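You operate a simulated robot arm through the tools that you are given. There is no shell and no other tool.

Carry out the task below with a simulated robot arm. There is one attempt and no reset: what you move stays moved.

## Task
Put things in order on the green work table. At the end: the yellow bush stands where the white bush stood; the purple gauge block stands on top of the grey block; the white bush stands where the small grey pot stood; the blue bush stands on top of the green gauge block; the small grey pot stands where the purple gauge block stood; whatever was shut is shut again. Leave all else as you found it, and nothing knocked over.

Only the result counts: the job must be done as asked and must still hold three seconds after the hand-in. Knocking over, shifting, dropping, spilling or breaking anything else fails it.

## Robot
A 6-joint arm with a two-finger parallel gripper, fixed in place. Base frame: the origin is at the foot of the arm, x ahead of it, y to its left, z up; the work surface is at about z = 820. Lengths are in mm, angles in rad, forces in N, time in s.
With the tool pointing down near the work surface it reaches from about 340 to 760 mm from the base axis. Its first joint turns from -1.152 to 1.152 rad. Payload 2.45 kg.
The TCP is the grasp point between the finger pads, 24 mm short of the fingertips. In the tool frame z runs along the fingers and y along their closing line. Largest opening 68 mm; finger width 17, thickness 10; the body of the gripper, 40 by 70 mm, starts 41 mm behind the TCP.
Orientation is told as [roll, pitch, yaw] about the base's x, y, z axes, in that order, counted from this pose: with the fingers straight down and closing along the base's y, the tool's x points along the base's -x, its y along +y and its z along -z.

## Interface
- The arm moves only by the tool play_rows. Its argument "rows" is a list of rows, each a list of 3 entries, a list of its own where there are three numbers: the shift along the tool's x, y, z in mm, then the turn, a rotation vector about the tool's x, y, z in rad, then the gripper command, from -1 (shut) to 1 (fully open), values between in proportion. In form: [[[tx, ty, tz], [ax, ay, az], claw], ...]. A call has 1 to 20 rows; each row shifts and turns the commanded pose from where the row before left it, along the tool's axes as they then stand. A row lasts 0.2 s, in which the tool goes at most 50 mm and 0.15 rad; a call with a longer step from one row to the next is refused whole, and so is a gripper value outside its range. Where a pose cannot be reached the arm comes as near as it can. A force on the tool above 40 N (or 10 N above the force at the start of the call, whichever is more), or a blocked arm, ends the call early, and 0.2 s more pass. The fingers move at their own pace (about 108 mm/s each) and stop on an object; they squeeze with about 27 N. The grip force told is the motor's: it shows also when the fingers shut on nothing. Time passes only in rows, and 0.2 s behind the last, so rows that do not move let the fingers close. It gives the time, the measured TCP pose, the force on the tool (base axes), the opening and the grip force at its end, in the units of the frame above (readings bear some noise), with the torque about the TCP (base axes, N m) and any sound that the robot's microphone picked up, and new pictures: "pictures" is both (left out), scene, wrist or none.
- Cameras (640 x 400 px; columns grow to the right, rows downward): "scene" is fixed at [165.1, 439.1, 1447.7]; the picture's right is [-0.64, -0.77, 0.00], its down [-0.63, 0.52, -0.58] and it looks along [0.44, -0.37, -0.82] (base axes); focal length 328 px, centre (320, 200). "wrist" rides on the gripper at [84, 11, -75] in the tool frame; the picture's right is [-0.13, 0.99, 0.00], its down [-0.60, -0.08, -0.79] and it looks along [-0.79, -0.10, 0.61] (tool axes); focal length 251 px, centre (320, 200). There is no depth. A picture from a camera that has moved, and an enlarged one, comes with that camera's place and axes in the base frame and with its lens. The place of the scene camera against the robot may be out by one fixed shift of up to 18 mm in any direction.
- enlarge(camera, box): a new picture of the part [left, top, right, bottom] of that camera's present view, enlarged. The clock stands still meanwhile.
- close_job(): hands the job in; it is judged then, once.

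Nothing tells you positions but the pictures and the camera data. Unless the task says otherwise, let go and move clear before handing in.

The tools are called after "Emit:" as name(argument=value, ...) on one line, values as JSON. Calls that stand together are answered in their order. play_rows: Moves the arm, as the interface text tells. Its arguments: {"type":"object","properties":{"rows":{"type":"array","items":{"type":"array"}},"pictures":{"type":"string","enum":["both","scene","wrist","none"]}},"required":["rows"]} The other tools are called the same way: enlarge (camera, box) takes an enlarged picture of a part of a camera's view; close_job () hands the job in.

At the start:

```text
time_s: 0.0
tool_pos: [431.0, 64.2, 1071.0]
tool_rot: [0.0, 0.0, 0.0]
ft_force: [0.6, 0.1, 0.2]
torque: [-0.01, -0.02, -0.01]
finger_gap: 67.8
grip_force: 0.1
```

scene: 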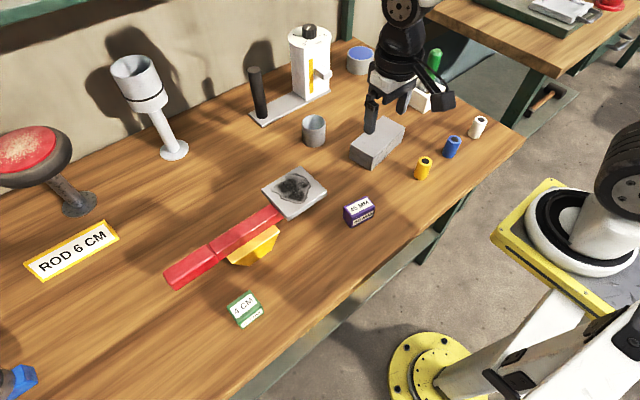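
wrist: 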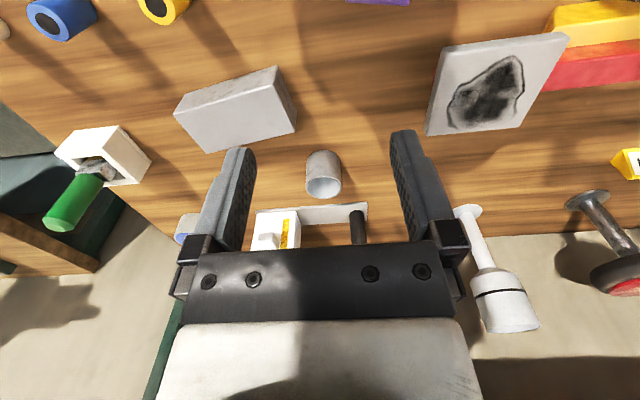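

I see the bench with three small bushes (yellow, blue, white), a grey block, a small grey pot, and purple and green gauge blocks. I'll take enlarged views first to get positions.

Emit:
enlarge(camera="scene", box=[340, 80, 540, 205])

Emit:
enlarge(camera="scene", box=[220, 160, 420, 285])

Emit:
enlarge(camera="scene", box=[160, 230, 360, 355])

Emit:
enlarge(camera="scene", box=[230, 20, 430, 145])

Emit:
enlarge(camera="wrist", box=[0, 0, 320, 200])

```text
3.20 times, centred on (440, 142) of scene
camera zoom: at [165.1, 439.1, 1447.7], right [-0.64, -0.77, 0.0], down [-0.63, 0.52, -0.58], along [0.44, -0.37, -0.82], focal length 1049 px, centre (-64, 384)
```

zoom: 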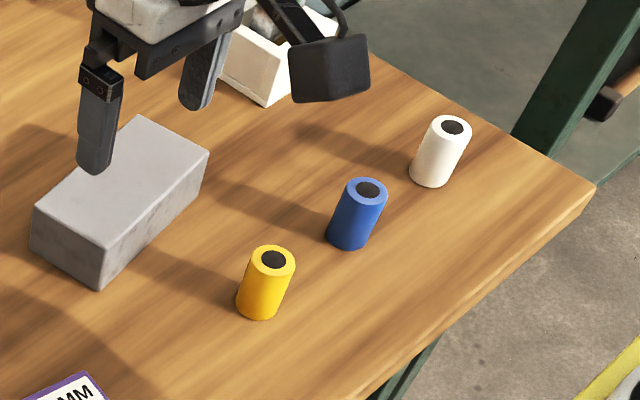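

```text
3.20 times, centred on (320, 222) of scene
camera zoom: at [165.1, 439.1, 1447.7], right [-0.64, -0.77, 0.0], down [-0.63, 0.52, -0.58], along [0.44, -0.37, -0.82], focal length 1049 px, centre (320, 128)
```

zoom: 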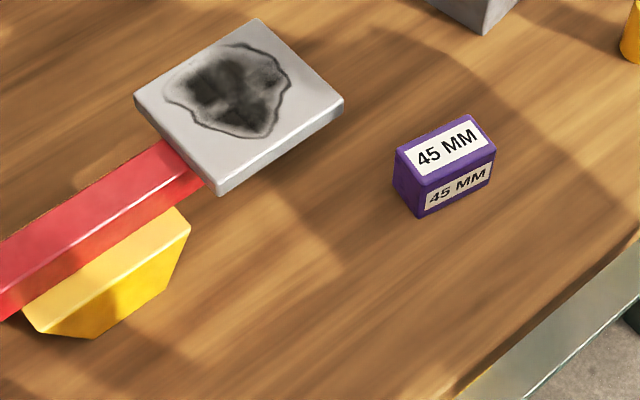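

```text
3.20 times, centred on (260, 292) of scene
camera zoom: at [165.1, 439.1, 1447.7], right [-0.64, -0.77, 0.0], down [-0.63, 0.52, -0.58], along [0.44, -0.37, -0.82], focal length 1049 px, centre (512, -96)
```

zoom: 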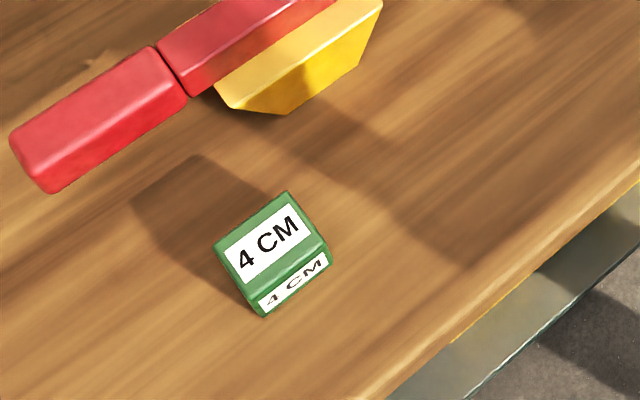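

```text
3.20 times, centred on (330, 82) of scene
camera zoom: at [165.1, 439.1, 1447.7], right [-0.64, -0.77, 0.0], down [-0.63, 0.52, -0.58], along [0.44, -0.37, -0.82], focal length 1049 px, centre (288, 576)
```

zoom: 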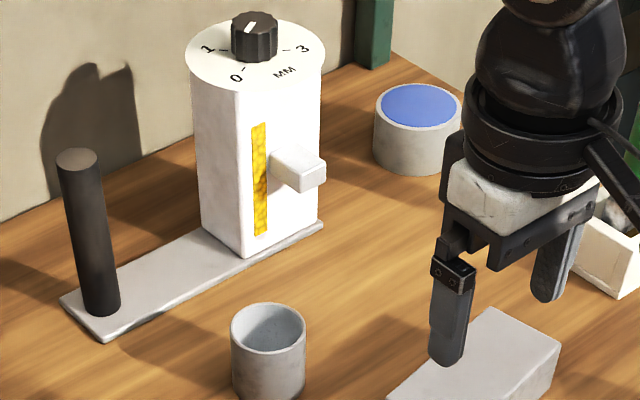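

```text
2.00 times, centred on (160, 100) of wrist
camera zoom: at [346.8, 74.9, 1147.3], right [0.13, 0.99, 0.0], down [0.6, -0.08, 0.79], along [0.79, -0.1, -0.61], focal length 503 px, centre (640, 400)
```

zoom: 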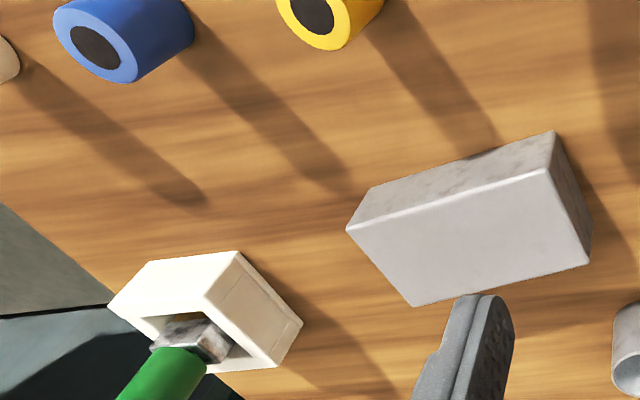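

Rough positions from the scene camera: purple about (411,122), pot about (660,43), bushes at x≈397 with y≈-79, -191 and -301. I'll move above the purple block for a close wrist view.

Emit:
play_rows(rows=[[[6.7, 19.3, 30], [0, 0, 0], 1], [[6.7, 19.3, 30], [0, 0, 0], 1], [[6.6, 19.3, 30], [0, 0, 0], 1], [[0, 0, 0], [0, 0, 0], 1]], pictures="both")

```text
time_s: 1.0
tool_pos: [410.2, 120.1, 979.9]
tool_rot: [0.001, 0.0, 0.0]
ft_force: [0.0, 0.3, 0.2]
torque: [-0.02, 0.01, 0.01]
finger_gap: 67.9
grip_force: 0.0
camera wrist: at [326.2, 131.8, 1056.8], right [0.13, 0.99, 0.0], down [0.6, -0.08, 0.79], along [0.79, -0.1, -0.61], focal length 251 px, centre (320, 200)
```

scene: 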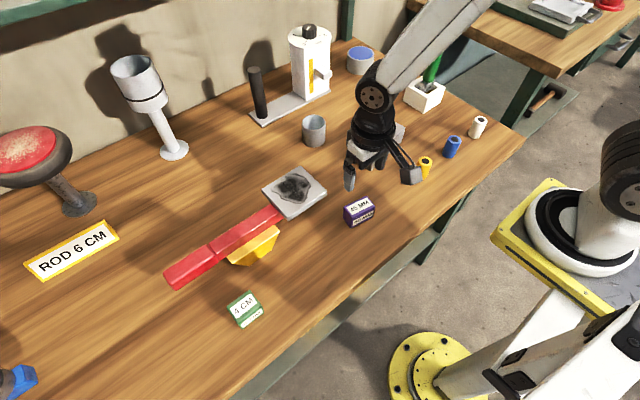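
wrist: 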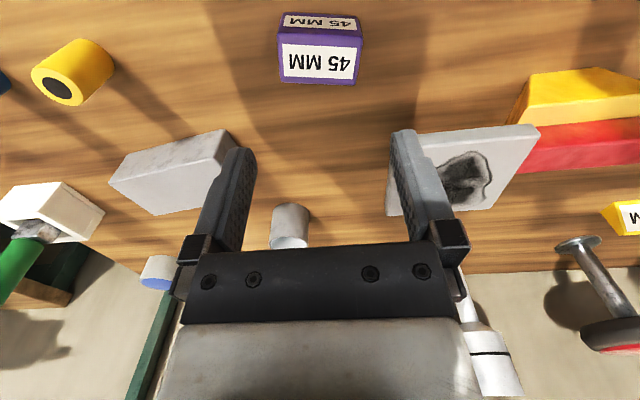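

The purple block is visible near the top of the wrist view, so I'll enlarge it for measurement.

Emit:
enlarge(camera="wrist", box=[240, 0, 400, 100])

Emit:
enlarge(camera="wrist", box=[0, 20, 260, 220])

Emit:
enlarge(camera="wrist", box=[240, 180, 400, 280])

Emit:
enlarge(camera="scene", box=[360, 60, 460, 122])

```text
4.00 times, centred on (320, 50) of wrist
camera zoom: at [326.2, 131.8, 1056.8], right [0.13, 0.99, 0.0], down [0.6, -0.08, 0.79], along [0.79, -0.1, -0.61], focal length 1006 px, centre (320, 800)
```

zoom: 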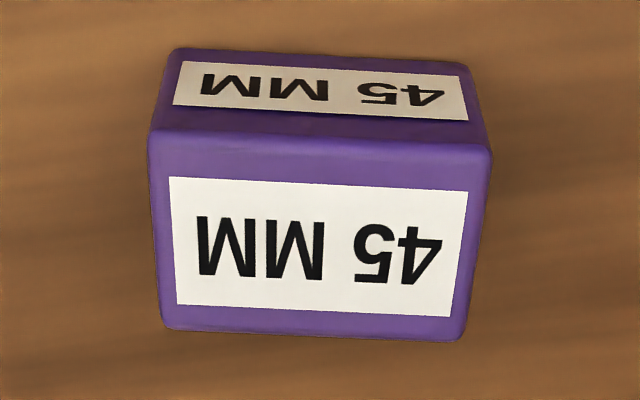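

```text
2.00 times, centred on (130, 120) of wrist
camera zoom: at [326.2, 131.8, 1056.8], right [0.13, 0.99, 0.0], down [0.6, -0.08, 0.79], along [0.79, -0.1, -0.61], focal length 503 px, centre (700, 360)
```

zoom: 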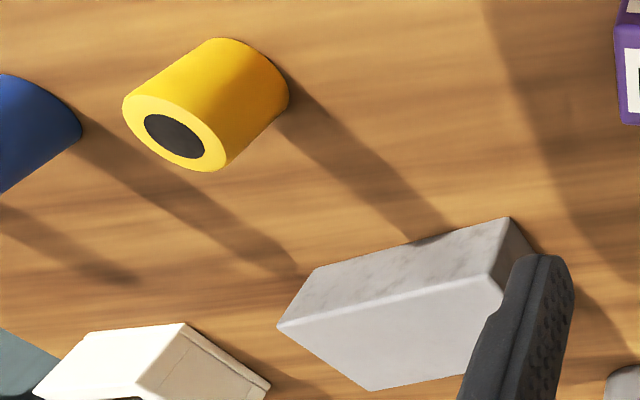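

```text
4.00 times, centred on (320, 230) of wrist
camera zoom: at [326.2, 131.8, 1056.8], right [0.13, 0.99, 0.0], down [0.6, -0.08, 0.79], along [0.79, -0.1, -0.61], focal length 1006 px, centre (320, 80)
```

zoom: 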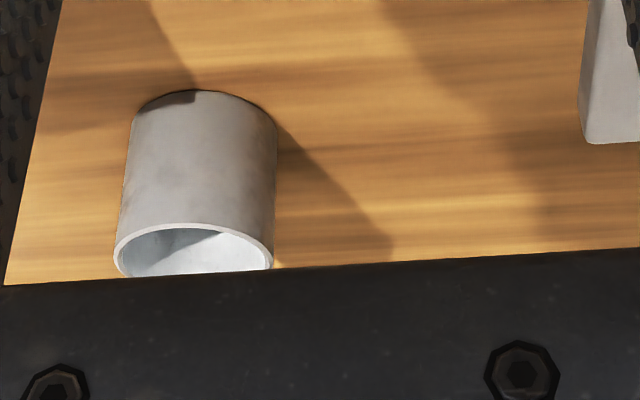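

```text
6.40 times, centred on (410, 91) of scene
camera zoom: at [165.1, 439.1, 1447.7], right [-0.64, -0.77, 0.0], down [-0.63, 0.52, -0.58], along [0.44, -0.37, -0.82], focal length 2098 px, centre (-256, 898)
```

zoom: 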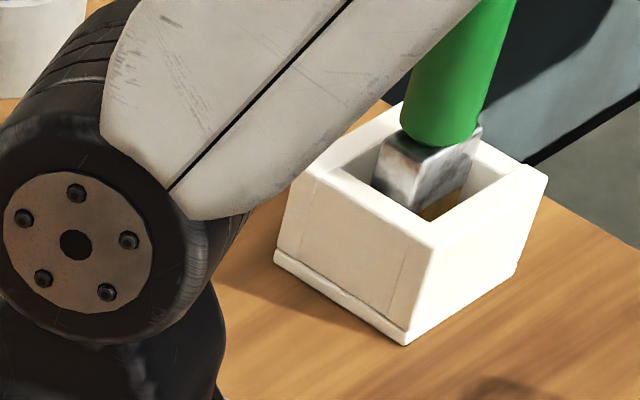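

The purple block measures about 58 × 33 × 45 mm, centred near (410.4, 121.2) and yawed about -0.17 rad. I'll turn the gripper to match it and check the pose readings.

Emit:
play_rows(rows=[[[0, 0, 0], [0, 0, 0.085], 1], [[0, 0, 0], [0, 0, 0.085], 1], [[0, 0, 0], [0, 0, 0], 1], [[0, 0, 0], [0, 0, 0], 1]], pictures="wrist")

Emit:
enlarge(camera="wrist", box=[240, 0, 400, 100])

```text
time_s: 2.0
tool_pos: [410.6, 122.0, 983.4]
tool_rot: [0.002, 0.0, -0.17]
ft_force: [0.2, 0.7, -0.7]
torque: [-0.02, -0.01, 0.01]
finger_gap: 68.2
grip_force: 0.0
camera wrist: at [329.6, 146.4, 1057.4], right [0.3, 0.96, 0.0], down [0.58, -0.18, 0.79], along [0.76, -0.23, -0.61], focal length 251 px, centre (320, 200)
```

wrist: 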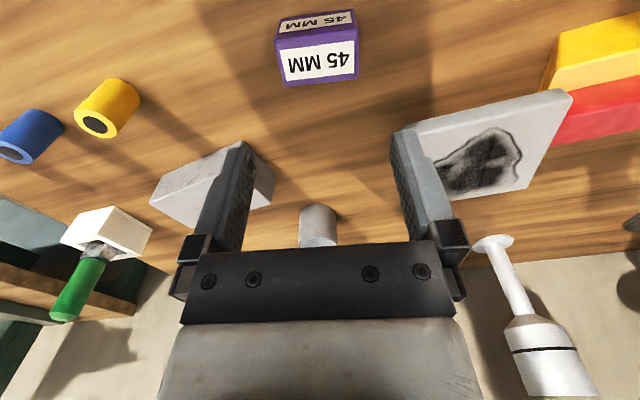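

```text
4.00 times, centred on (320, 50) of wrist
camera zoom: at [329.6, 146.4, 1057.4], right [0.3, 0.96, 0.0], down [0.58, -0.18, 0.79], along [0.76, -0.23, -0.61], focal length 1006 px, centre (320, 800)
```

zoom: 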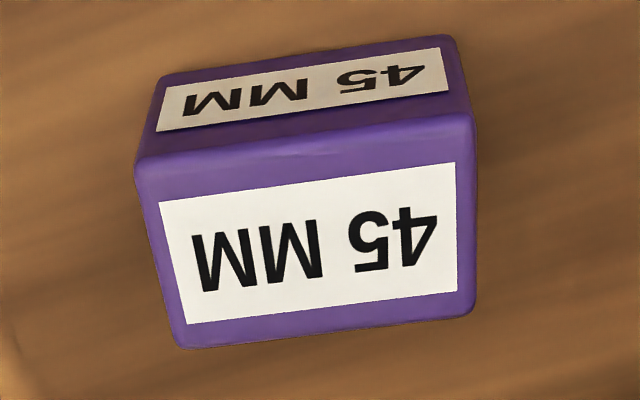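

The gripper is aligned over the purple block, which I now put at about (410, 122). I'll descend until the fingertips are just above its top and check.

Emit:
play_rows(rows=[[[0, 0, 30], [0, 0, 0.01], 1], [[0, 0, 30], [0, 0, 0], 1], [[0, 0, 27], [0, 0, 0], 1], [[0, 0, 0], [0, 0, 0], 1]], pictures="both")

```text
time_s: 3.0
tool_pos: [409.5, 121.2, 896.5]
tool_rot: [0.002, 0.0, -0.179]
ft_force: [0.6, -0.8, -1.1]
torque: [0.0, 0.0, -0.02]
finger_gap: 68.2
grip_force: 0.1
camera wrist: at [328.5, 146.6, 970.5], right [0.3, 0.95, 0.0], down [0.58, -0.19, 0.79], along [0.76, -0.24, -0.61], focal length 251 px, centre (320, 200)
```

scene: 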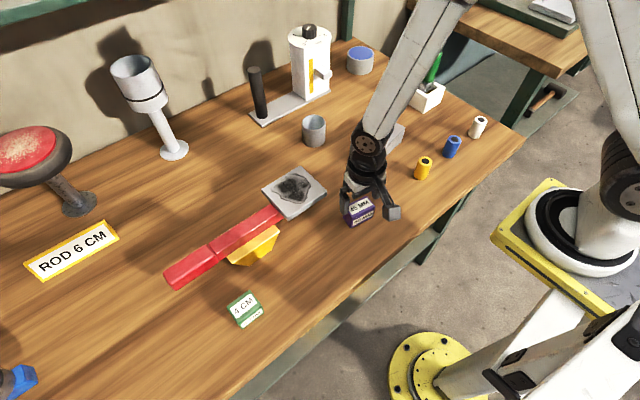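
wrist: 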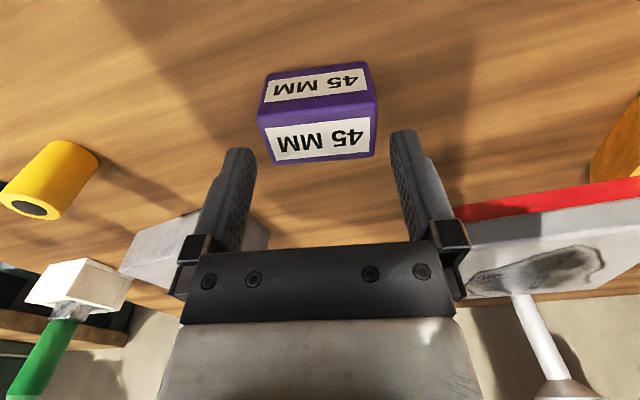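

The block sits centred between the fingers. I'll descend and grip it.

Emit:
play_rows(rows=[[[0, 0, 23], [0, 0, 0], 1], [[0, 0, 23], [0, 0, 0], 1], [[0, 0, 0], [0, 0, 0], 1], [[0, 0, 0], [0, 0, 0], -1], [[0, 0, 0], [0, 0, 0], -1], [[0, 0, 0], [0, 0, 0], -1]], pictures="both")

```text
time_s: 4.4
tool_pos: [409.6, 121.1, 850.0]
tool_rot: [0.001, 0.0, -0.18]
ft_force: [0.1, -0.4, -0.3]
torque: [-0.01, 0.0, 0.02]
finger_gap: 60.0
grip_force: 27.2
camera wrist: at [328.4, 147.1, 925.5], right [0.3, 0.95, 0.0], down [0.58, -0.19, 0.79], along [0.76, -0.24, -0.61], focal length 251 px, centre (320, 200)
```

scene: 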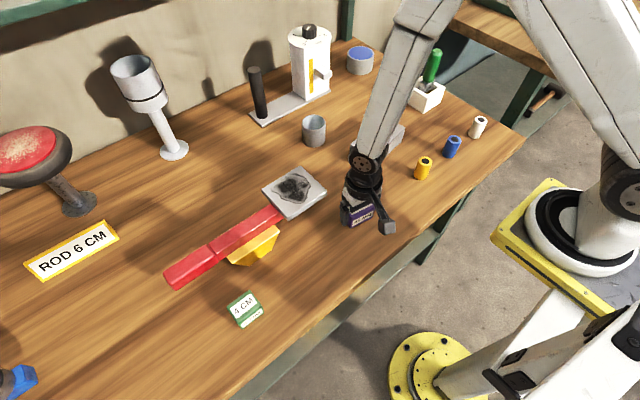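
wrist: 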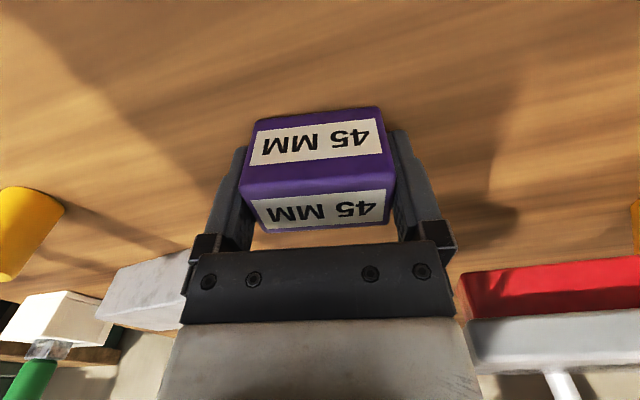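

Gripped at a 60 mm opening. I'll lift it, turn towards the grey block's yaw (about +0.15) and move to a spot where the wrist camera sees the grey block past the load.

Emit:
play_rows(rows=[[[0, 0, -20], [0, 0, 0], -1], [[0, 0, -40], [0, 0, 0], -1], [[0, 0, -40], [0, 0, -0.11], -1], [[0, 0, 0], [0, 0, -0.11], -1], [[0, 0, 0], [0, 0, -0.11], -1], [[-11.1, -36.1, -17.3], [0, 0, 0], -1], [[-11.1, -36.1, -17.3], [0, 0, 0], -1], [[-11.1, -36.1, -17.3], [0, 0, 0], -1], [[0, 0, 0], [0, 0, 0], -1], [[0, 0, 0], [0, 0, 0], -1]], pictures="both")

Emit:
enlarge(camera="wrist", box=[40, 60, 300, 222])

Emit:
enlarge(camera="scene", box=[300, 80, 460, 180])

```text
time_s: 6.6
tool_pos: [459.0, 19.2, 1003.2]
tool_rot: [0.0, -0.001, 0.15]
ft_force: [0.5, 0.1, -2.2]
torque: [-0.01, -0.01, 0.03]
finger_gap: 59.8
grip_force: 27.3
camera wrist: at [374.6, 18.3, 1078.1], right [-0.02, 1.0, 0.0], down [0.61, 0.01, 0.79], along [0.79, 0.02, -0.61], focal length 251 px, centre (320, 200)
```

scene: 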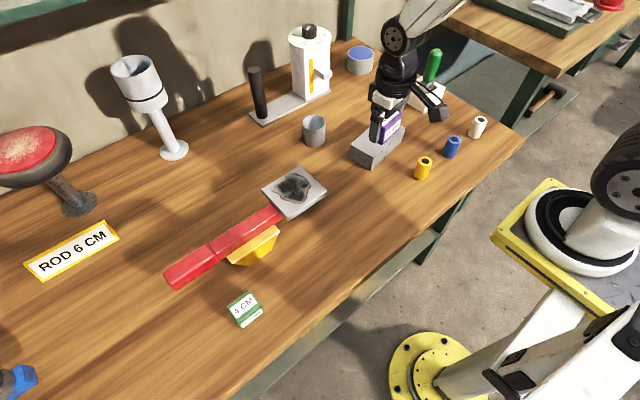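
wrist: 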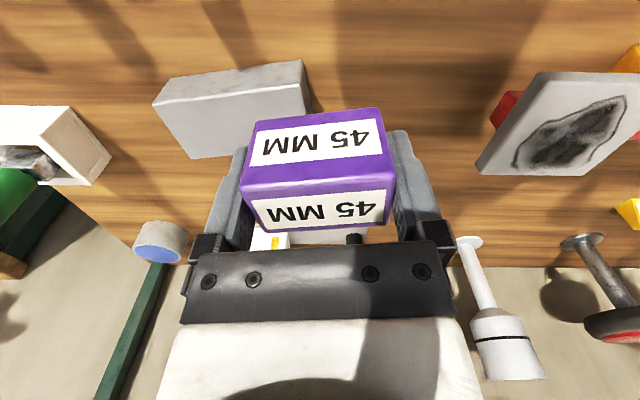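

```text
2.46 times, centred on (170, 141) of wrist
camera zoom: at [374.6, 18.3, 1078.1], right [-0.02, 1.0, 0.0], down [0.61, 0.01, 0.79], along [0.79, 0.02, -0.61], focal length 619 px, centre (689, 345)
```

zoom: 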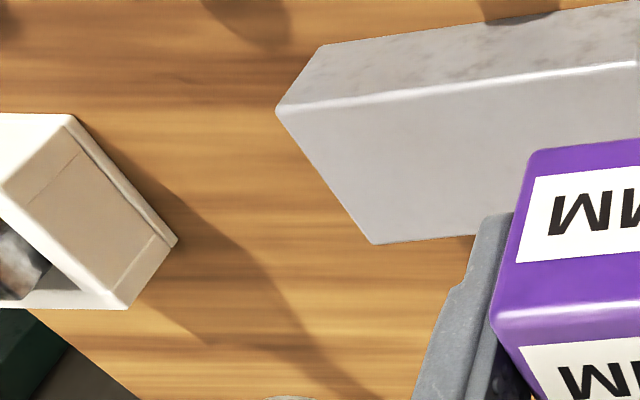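

```text
4.00 times, centred on (380, 130) of scene
camera zoom: at [165.2, 439.1, 1447.7], right [-0.64, -0.77, 0.0], down [-0.63, 0.52, -0.58], along [0.44, -0.37, -0.82], focal length 1311 px, centre (80, 480)
```

zoom: 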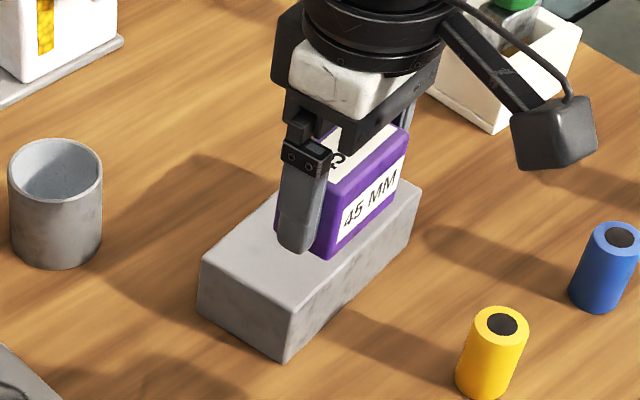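

The grey block's centre comes out near (531, -58), its top at about z=868 and its yaw at about 0.127. I'll carry the purple block over it and stop a little above.

Emit:
play_rows(rows=[[[0, 0, 0], [0, 0, 0.023], -1], [[-20.2, -28.8, 15], [0, 0, 0], -1], [[-20.2, -28.8, 15], [0, 0, 0], -1], [[-20.1, -28.8, 15], [0, 0, 0], -1], [[0, 0, 25], [0, 0, 0], -1], [[0, 0, 20], [0, 0, 0], -1], [[0, 0, 0], [0, 0, 0], -1], [[0, 0, 0], [0, 0, 0], -1]], pictures="both")

Emit:
enlarge(camera="scene", box=[300, 80, 460, 180])

```text
time_s: 8.4
tool_pos: [530.7, -58.0, 912.7]
tool_rot: [0.0, 0.0, 0.128]
ft_force: [-0.5, 0.2, -2.4]
torque: [-0.01, 0.03, -0.01]
finger_gap: 60.1
grip_force: 26.8
camera wrist: at [445.8, -57.1, 987.2], right [0.0, 1.0, 0.0], down [0.61, 0.0, 0.79], along [0.79, 0.0, -0.61], focal length 251 px, centre (320, 200)
```

scene: 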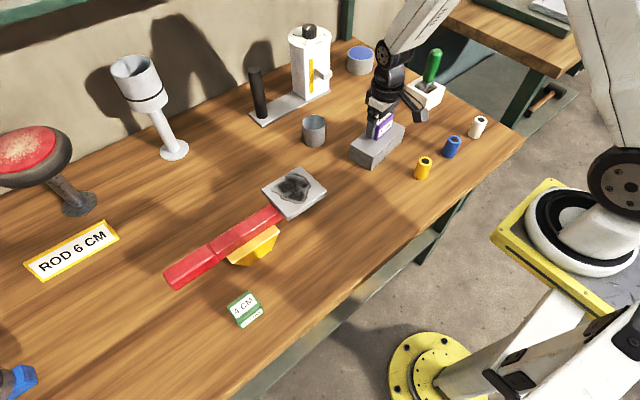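
wrist: 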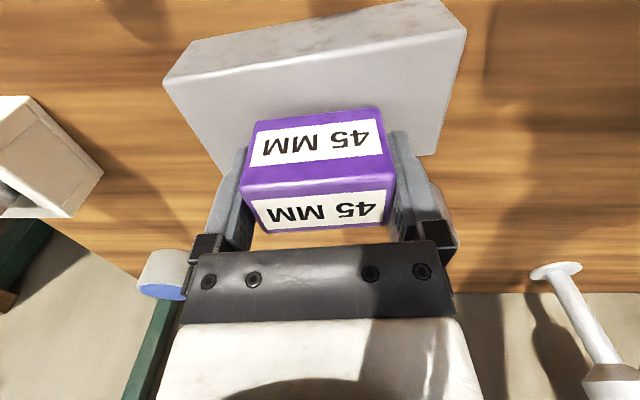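

```text
4.00 times, centred on (380, 130) of scene
camera zoom: at [165.2, 439.1, 1447.7], right [-0.64, -0.77, 0.0], down [-0.63, 0.52, -0.58], along [0.44, -0.37, -0.82], focal length 1311 px, centre (80, 480)
```

zoom: 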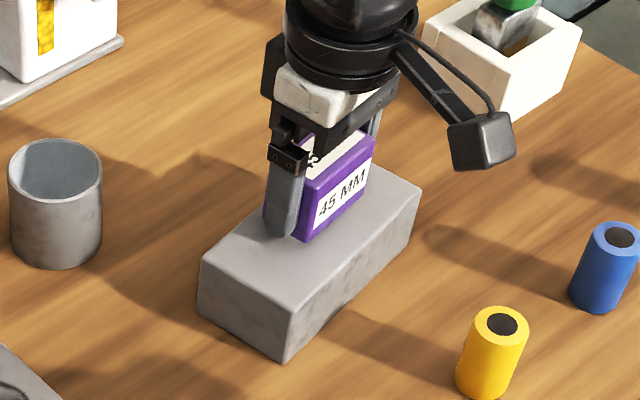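

The purple block hangs centred above the grey block, about 14 mm clear. I'll lower it gently.

Emit:
play_rows(rows=[[[0, 0, 5], [0, 0, 0], -1], [[0, 0, 4], [0, 0, 0], -1], [[0, 0, 2], [0, 0, 0], -1], [[0, 0, 0], [0, 0, 0], -1]], pictures="none")

```text
time_s: 9.4
tool_pos: [532.2, -58.2, 900.3]
tool_rot: [0.0, 0.001, 0.127]
ft_force: [-0.8, 0.6, -3.6]
torque: [0.03, 0.04, -0.01]
finger_gap: 60.1
grip_force: 26.8
```

Emit:
play_rows(rows=[[[0, 0, 1], [0, 0, 0], -1], [[0, 0, 0], [0, 0, 0], -1]], pictures="none")

Emit:
enlarge(camera="scene", box=[340, 100, 420, 150])

Emit:
enlarge(camera="wrist", box=[200, 60, 440, 210])

```text
time_s: 10.0
tool_pos: [531.3, -58.1, 900.2]
tool_rot: [-0.001, -0.001, 0.129]
ft_force: [-2.8, 5.1, 17.1]
torque: [0.29, 0.4, -0.09]
finger_gap: 59.7
grip_force: 26.9
```

```text
8.00 times, centred on (380, 125) of scene
camera zoom: at [164.8, 439.3, 1447.7], right [-0.64, -0.77, 0.0], down [-0.63, 0.52, -0.58], along [0.44, -0.37, -0.82], focal length 2622 px, centre (-160, 800)
```

zoom: 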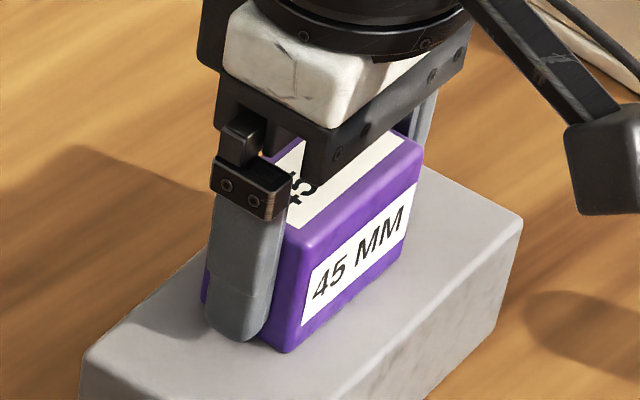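

```text
2.67 times, centred on (320, 135) of wrist
camera zoom: at [446.1, -58.0, 975.2], right [0.0, 1.0, 0.0], down [0.61, 0.0, 0.79], along [0.79, 0.0, -0.61], focal length 670 px, centre (320, 373)
```

zoom: 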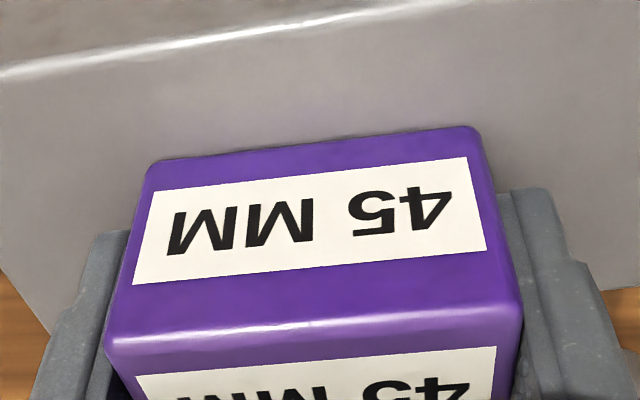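

Contact is felt at +17 N, so the purple block rests on the grey one. I'll release it and rise straight up.

Emit:
play_rows(rows=[[[0, 0, -0.5], [0, 0, 0], -1], [[0, 0, 0], [0, 0, 0], 1], [[0, 0, 0], [0, 0, 0], 1], [[0, 0, 0], [0, 0, 0], 1], [[0, 0, -15], [0, 0, 0], 1], [[0, 0, -30], [0, 0, 0], 1], [[0, 0, -40], [0, 0, 0], 1], [[0, 0, -20], [0, 0, 0], 1], [[0, 0, 0], [0, 0, 0], 1]], pictures="both")

Emit:
enlarge(camera="scene", box=[300, 80, 460, 180])

```text
time_s: 12.0
tool_pos: [531.6, -59.8, 1004.4]
tool_rot: [-0.001, -0.001, 0.128]
ft_force: [-0.5, 0.1, 0.7]
torque: [0.01, 0.03, 0.01]
finger_gap: 68.1
grip_force: 0.0
camera wrist: at [446.1, -58.6, 1080.2], right [0.0, 1.0, 0.0], down [0.61, 0.0, 0.79], along [0.79, 0.0, -0.61], focal length 251 px, centre (320, 200)
```

scene: 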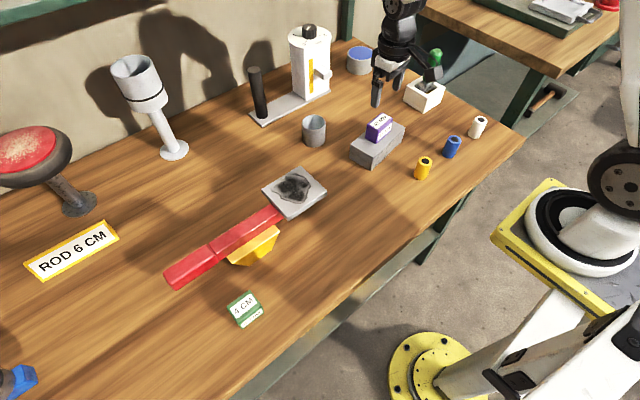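
wrist: 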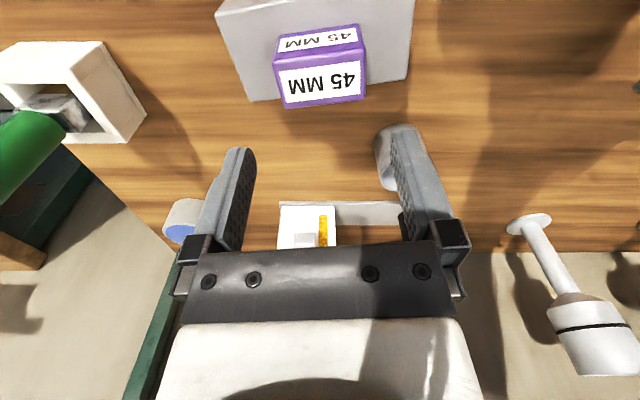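

```text
4.00 times, centred on (380, 130) of scene
camera zoom: at [165.1, 439.1, 1447.7], right [-0.64, -0.77, 0.0], down [-0.63, 0.52, -0.58], along [0.44, -0.37, -0.82], focal length 1311 px, centre (80, 480)
```

zoom: 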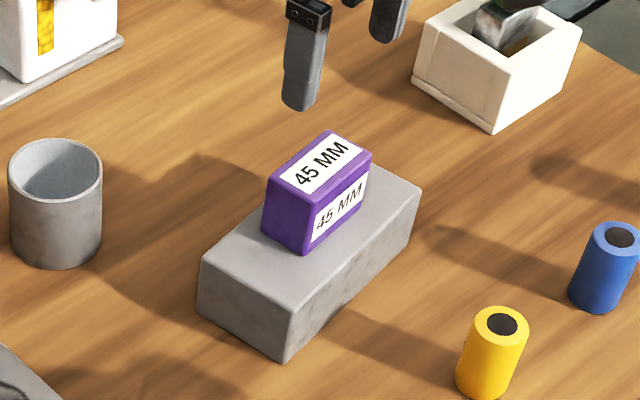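

Purple stands squarely on the grey block. Next I'll move above the small grey pot for a close look.

Emit:
play_rows(rows=[[[0, 0, 0], [0, 0, 0.127], 1], [[-32.2, 25.2, 0], [0, 0, 0], 1], [[-32.2, 25.2, 0], [0, 0, 0], 1], [[-32.2, 25.2, 0], [0, 0, 0], 1], [[-32.2, 25.2, 0], [0, 0, 0], 1], [[0, 0, 0], [0, 0, 0], 1], [[0, 0, 0], [0, 0, 0], 1]], pictures="both")

Emit:
enlarge(camera="wrist", box=[240, 20, 400, 120])

Emit:
enlarge(camera="scene", box=[280, 100, 344, 140])

```text
time_s: 13.6
tool_pos: [658.3, 40.1, 1005.3]
tool_rot: [0.001, 0.0, -0.001]
ft_force: [0.3, 0.7, -0.3]
torque: [-0.02, 0.01, 0.03]
finger_gap: 67.9
grip_force: 0.1
camera wrist: at [574.2, 51.7, 1080.5], right [0.13, 0.99, 0.0], down [0.6, -0.08, 0.79], along [0.79, -0.1, -0.61], focal length 251 px, centre (320, 200)
```

scene: 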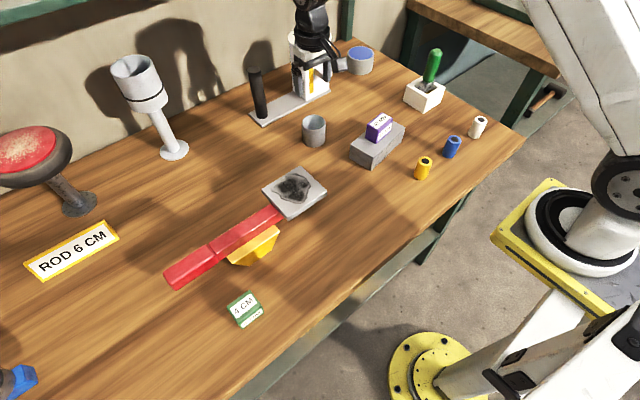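
wrist: 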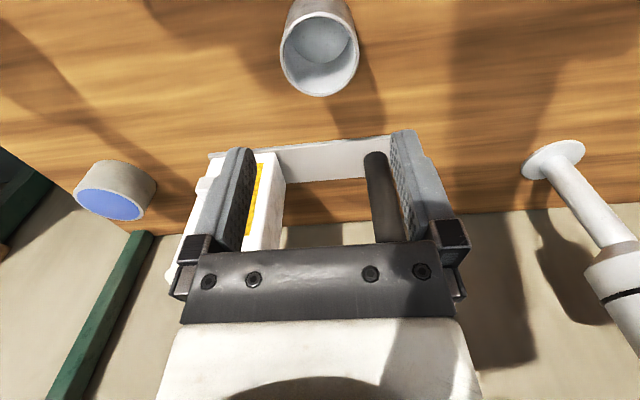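

```text
4.00 times, centred on (320, 70) of wrist
camera zoom: at [574.2, 51.7, 1080.5], right [0.13, 0.99, 0.0], down [0.6, -0.08, 0.79], along [0.79, -0.1, -0.61], focal length 1006 px, centre (320, 720)
```

zoom: 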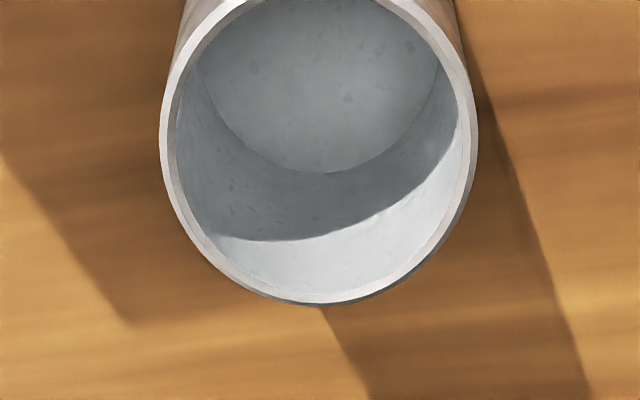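

```text
10.00 times, centred on (312, 120) of scene
camera zoom: at [165.1, 439.1, 1447.7], right [-0.64, -0.77, 0.0], down [-0.63, 0.52, -0.58], along [0.44, -0.37, -0.82], focal length 3277 px, centre (400, 1000)
```

zoom: 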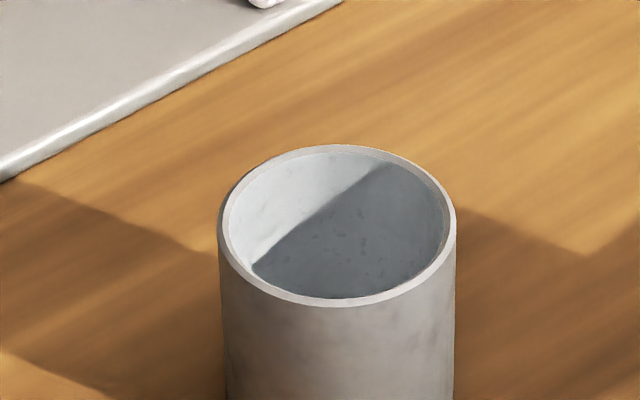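

The pot is empty, about 60 mm across and about 58 mm tall, centred near (660.7, 40.5). I'll nudge forward and descend to just above the rim to check finger clearance.

Emit:
play_rows(rows=[[[-2.5, 0, 40], [0, 0, 0], 1], [[0, 0, 40], [0, 0, 0], 1], [[0, 0, 13], [0, 0, 0], 1], [[0, 0, 0], [0, 0, 0], 1], [[0, 0, 0], [0, 0, 0], 1]], pictures="both")

Emit:
enlarge(camera="wrist", box=[200, 60, 440, 210])

Emit:
enlarge(camera="scene", box=[272, 70, 368, 130])

```text
time_s: 14.8
tool_pos: [662.5, 40.3, 912.3]
tool_rot: [0.0, 0.0, 0.001]
ft_force: [0.1, -1.0, -0.1]
torque: [-0.03, -0.01, 0.05]
finger_gap: 67.6
grip_force: 0.0
camera wrist: at [578.2, 52.1, 987.3], right [0.13, 0.99, 0.0], down [0.6, -0.08, 0.79], along [0.79, -0.1, -0.61], focal length 251 px, centre (320, 200)
```

scene: 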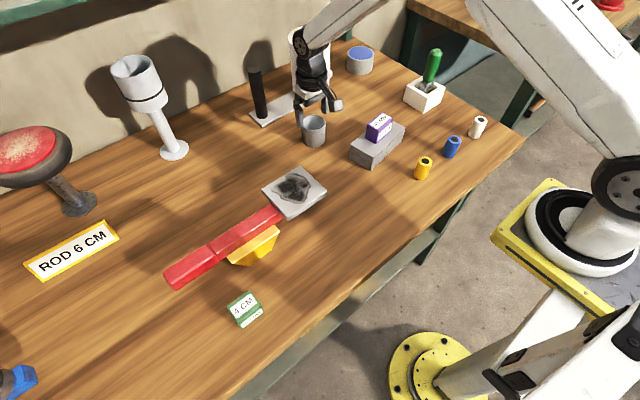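
wrist: 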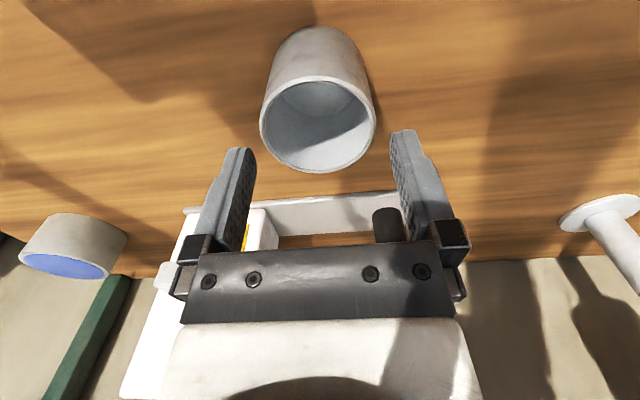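

```text
2.67 times, centred on (320, 135) of wrist
camera zoom: at [578.2, 52.1, 987.3], right [0.13, 0.99, 0.0], down [0.6, -0.08, 0.79], along [0.79, -0.1, -0.61], focal length 670 px, centre (320, 373)
```

zoom: 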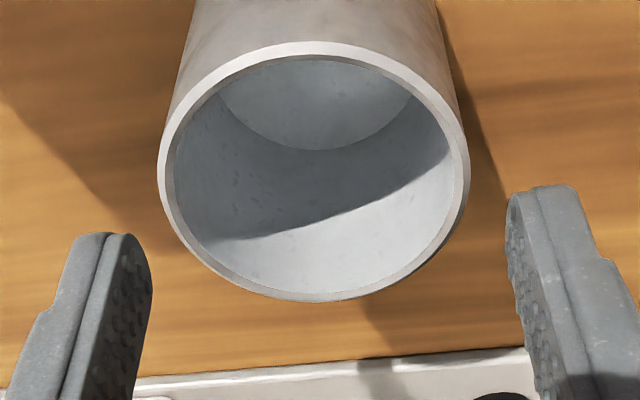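

```text
6.67 times, centred on (320, 100) of scene
camera zoom: at [165.1, 439.1, 1447.7], right [-0.64, -0.77, 0.0], down [-0.63, 0.52, -0.58], along [0.44, -0.37, -0.82], focal length 2185 px, centre (320, 867)
```

zoom: 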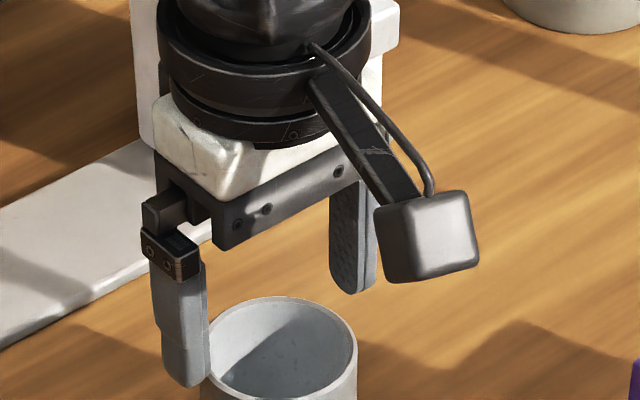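

The pot is 1.5 mm left of the finger centre. I'll correct that, descend around it and grip.

Emit:
play_rows(rows=[[[0, -1.5, 5], [0, 0, 0], 1], [[0, 0, 15], [0, 0, 0], 1], [[0, 0, 15], [0, 0, 0], 1], [[0, 0, 15], [0, 0, 0], 1], [[0, 0, 10], [0, 0, 0], 1], [[0, 0, 0], [0, 0, 0], 1]], pictures="both")

Emit:
enlarge(camera="scene", box=[272, 90, 368, 150])

Emit:
enlarge(camera="wrist", box=[200, 60, 440, 260])

```text
time_s: 16.2
tool_pos: [662.6, 41.7, 851.7]
tool_rot: [0.0, 0.0, -0.001]
ft_force: [-0.4, -0.5, -0.6]
torque: [0.0, 0.01, 0.01]
finger_gap: 68.0
grip_force: 0.1
camera wrist: at [578.7, 52.8, 927.4], right [0.13, 0.99, 0.0], down [0.6, -0.08, 0.79], along [0.79, -0.1, -0.61], focal length 251 px, centre (320, 200)
```

scene: 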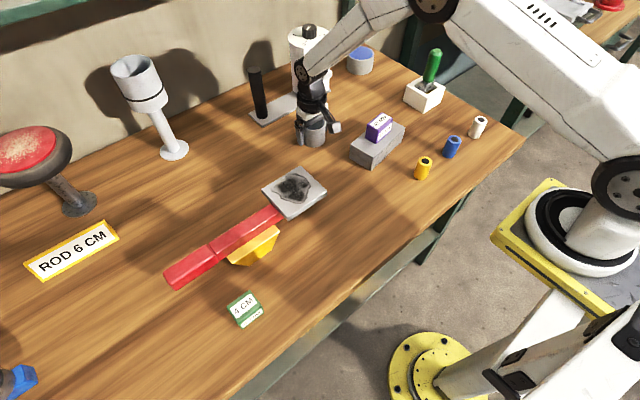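
wrist: 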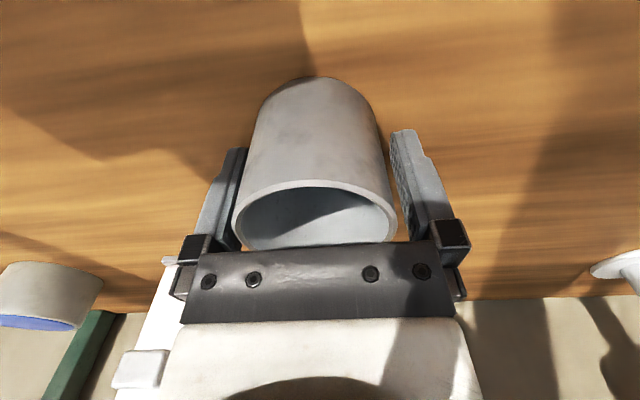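

```text
6.67 times, centred on (320, 120) of scene
camera zoom: at [165.1, 439.1, 1447.7], right [-0.64, -0.77, 0.0], down [-0.63, 0.52, -0.58], along [0.44, -0.37, -0.82], focal length 2185 px, centre (320, 733)
```

zoom: 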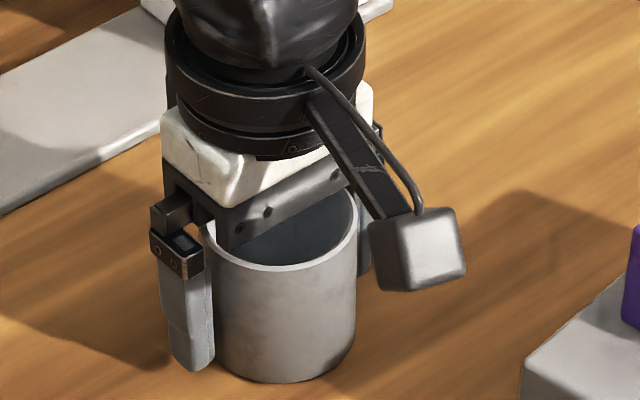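

```text
2.00 times, centred on (320, 160) of wrist
camera zoom: at [578.7, 52.8, 927.4], right [0.13, 0.99, 0.0], down [0.6, -0.08, 0.79], along [0.79, -0.1, -0.61], focal length 503 px, centre (320, 280)
```

zoom: 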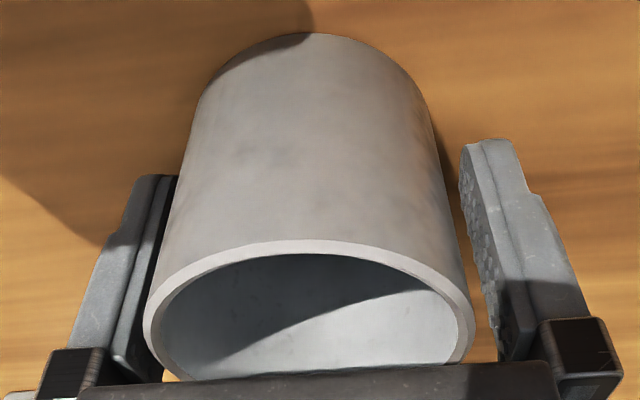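

The pot sits about 2 mm to the left, so I'll shift by 2 mm and close.

Emit:
play_rows(rows=[[[0, -2, 0], [0, 0, 0], 1], [[0, 0, 0], [0, 0, 0], 1], [[0, 0, 0], [0, 0, 0], 1]], pictures="wrist")

Emit:
enlarge(camera="wrist", box=[200, 60, 440, 260])

```text
time_s: 17.0
tool_pos: [662.4, 39.6, 851.4]
tool_rot: [-0.001, 0.0, 0.0]
ft_force: [0.4, 0.5, -0.7]
torque: [0.02, -0.02, -0.01]
finger_gap: 67.8
grip_force: 0.0
camera wrist: at [578.8, 50.5, 927.5], right [0.13, 0.99, 0.0], down [0.6, -0.08, 0.79], along [0.79, -0.1, -0.61], focal length 251 px, centre (320, 200)
```

wrist: 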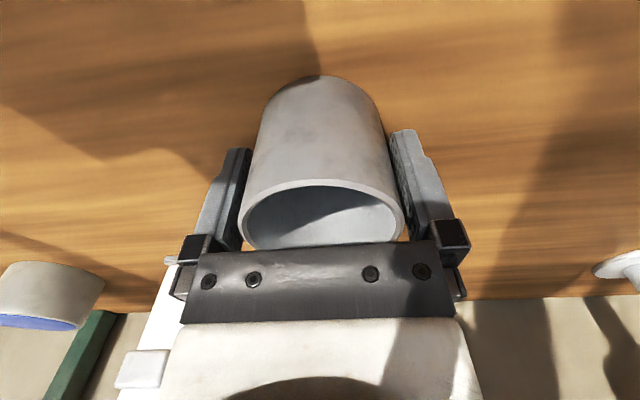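

```text
2.00 times, centred on (320, 160) of wrist
camera zoom: at [578.8, 50.5, 927.5], right [0.13, 0.99, 0.0], down [0.6, -0.08, 0.79], along [0.79, -0.1, -0.61], focal length 503 px, centre (320, 280)
```

zoom: 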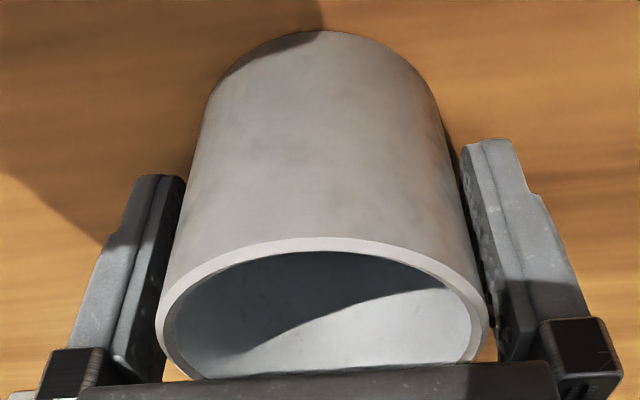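

It is centred now, so the pot's spot is about (662.5, 39.8). I'll close the grip and lift slightly.

Emit:
play_rows(rows=[[[0, 0, 0], [0, 0, 0], -1], [[0, 0, 0], [0, 0, 0], -1], [[0, 0, 0], [0, 0, 0], -1], [[0, 0, 0], [0, 0, 0], -1]], pictures="wrist")

```text
time_s: 18.0
tool_pos: [663.6, 39.1, 852.0]
tool_rot: [0.0, 0.002, -0.001]
ft_force: [0.3, -0.3, 1.0]
torque: [0.02, 0.06, 0.02]
finger_gap: 59.4
grip_force: 27.2
camera wrist: at [578.9, 50.5, 927.6], right [0.13, 0.99, 0.0], down [0.6, -0.08, 0.79], along [0.79, -0.1, -0.61], focal length 251 px, centre (320, 200)
```

wrist: 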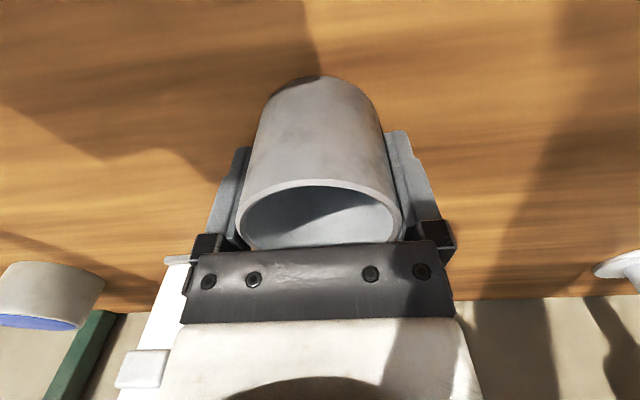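

Gripped. I'll lift it and carry it at height to above the old purple spot (410, 121.5).

Emit:
play_rows(rows=[[[0, 0, -10], [0, 0, 0], -1], [[0, 0, -35], [0, 0, 0], -1], [[0, 0, -45], [0, 0, 0], -1], [[0, 0, -45], [0, 0, 0], -1], [[42.1, 13.7, 0], [0, 0, 0], -1], [[42.1, 13.7, 0], [0, 0, 0], -1], [[42.1, 13.7, 0], [0, 0, 0], -1], [[42.1, 13.7, 0], [0, 0, 0], -1], [[42.1, 13.7, 0], [0, 0, 0], -1], [[42.1, 13.7, 0], [0, 0, 0], -1], [[0, 0, 35], [0, 0, 0], -1], [[0, 0, 35], [0, 0, 0], -1], [[0, 0, 0], [0, 0, 0], -1], [[0, 0, 0], [0, 0, 0], -1]], pictures="both")

```text
time_s: 21.0
tool_pos: [410.2, 119.9, 915.3]
tool_rot: [0.001, 0.0, 0.001]
ft_force: [-0.6, 0.1, -1.2]
torque: [-0.03, -0.01, -0.01]
finger_gap: 59.6
grip_force: 27.2
camera wrist: at [325.5, 132.1, 990.8], right [0.13, 0.99, 0.0], down [0.6, -0.08, 0.79], along [0.79, -0.1, -0.61], focal length 251 px, centre (320, 200)
```

scene: 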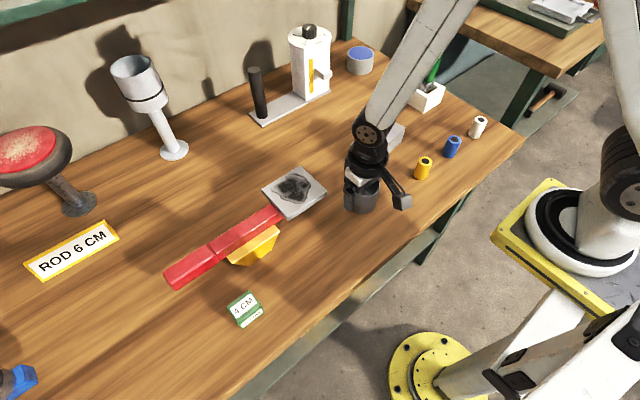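
wrist: 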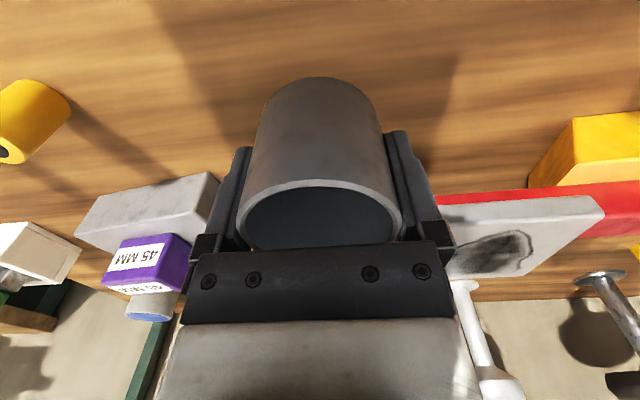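

I'm above the spot within about a millimetre. I'll make a small y correction and lower the pot.

Emit:
play_rows(rows=[[[0, 0.7, 20], [0, 0, 0], -1], [[0, 0, 20], [0, 0, 0], -1], [[0, 0, 15], [0, 0, 0], -1], [[0, 0, 4], [0, 0, 0], -1], [[0, 0, 0], [0, 0, 0], -1]], pictures="both")

Emit:
enlarge(camera="scene", box=[320, 160, 416, 220])

```text
time_s: 22.2
tool_pos: [410.6, 122.1, 857.4]
tool_rot: [0.0, 0.0, 0.001]
ft_force: [-0.2, 0.2, -0.5]
torque: [0.02, 0.01, 0.02]
finger_gap: 59.5
grip_force: 26.7
camera wrist: at [326.1, 133.5, 932.8], right [0.13, 0.99, 0.0], down [0.6, -0.08, 0.79], along [0.79, -0.1, -0.61], focal length 251 px, centre (320, 200)
```

scene: 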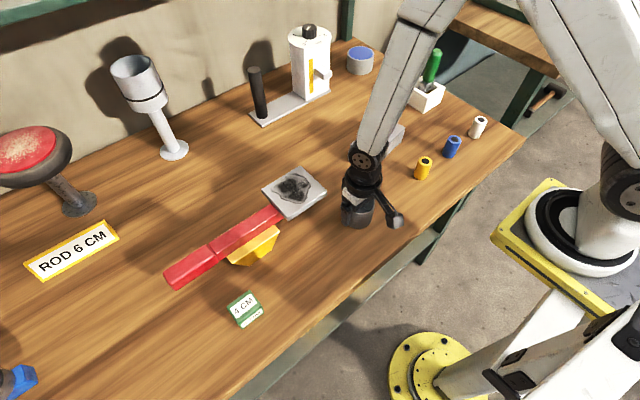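
wrist: 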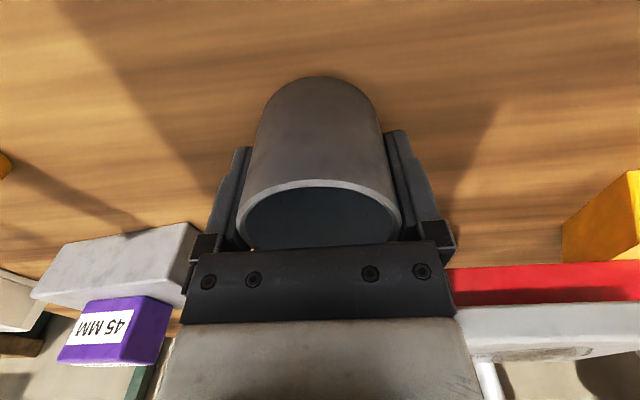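

```text
6.67 times, centred on (368, 190) of scene
camera zoom: at [165.1, 439.1, 1447.7], right [-0.64, -0.77, 0.0], down [-0.63, 0.52, -0.58], along [0.44, -0.37, -0.82], focal length 2185 px, centre (0, 267)
```

zoom: 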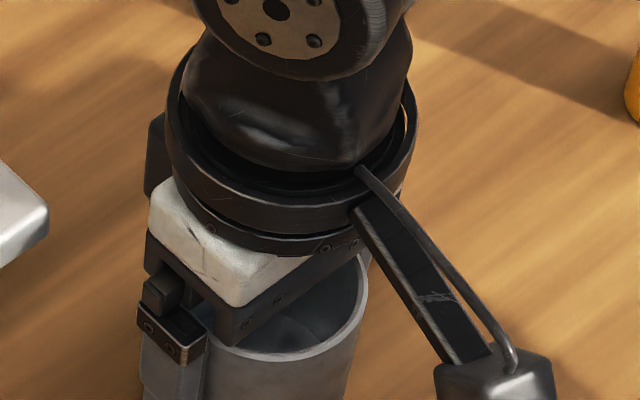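

I'm about 5 mm above the table. I'll lower in small steps and watch the force.

Emit:
play_rows(rows=[[[0, -0.6, 3], [0, 0, 0], -1], [[0, 0, 1], [0, 0, 0], -1], [[0, 0, 0], [0, 0, 0], -1]], pictures="none")

```text
time_s: 23.0
tool_pos: [410.6, 121.1, 853.9]
tool_rot: [0.0, 0.0, 0.0]
ft_force: [-0.8, -0.2, 0.4]
torque: [0.01, -0.02, 0.04]
finger_gap: 59.4
grip_force: 27.2
```

Emit:
play_rows(rows=[[[0, 0, 1], [0, 0, 0], -1], [[0, 0, 0], [0, 0, 0], -1]], pictures="none")

```text
time_s: 23.6
tool_pos: [410.4, 121.4, 852.3]
tool_rot: [-0.001, -0.001, 0.002]
ft_force: [0.5, -0.1, -1.2]
torque: [-0.01, -0.03, -0.01]
finger_gap: 59.4
grip_force: 27.3
```

Emit:
play_rows(rows=[[[0, 0, 1], [0, 0, 0], -1], [[0, 0, 0], [0, 0, 0], -1]], pictures="none")

```text
time_s: 24.2
tool_pos: [410.0, 121.8, 852.9]
tool_rot: [0.0, -0.002, -0.001]
ft_force: [-1.1, 0.7, 11.6]
torque: [0.02, 0.16, -0.03]
finger_gap: 59.4
grip_force: 27.1
```

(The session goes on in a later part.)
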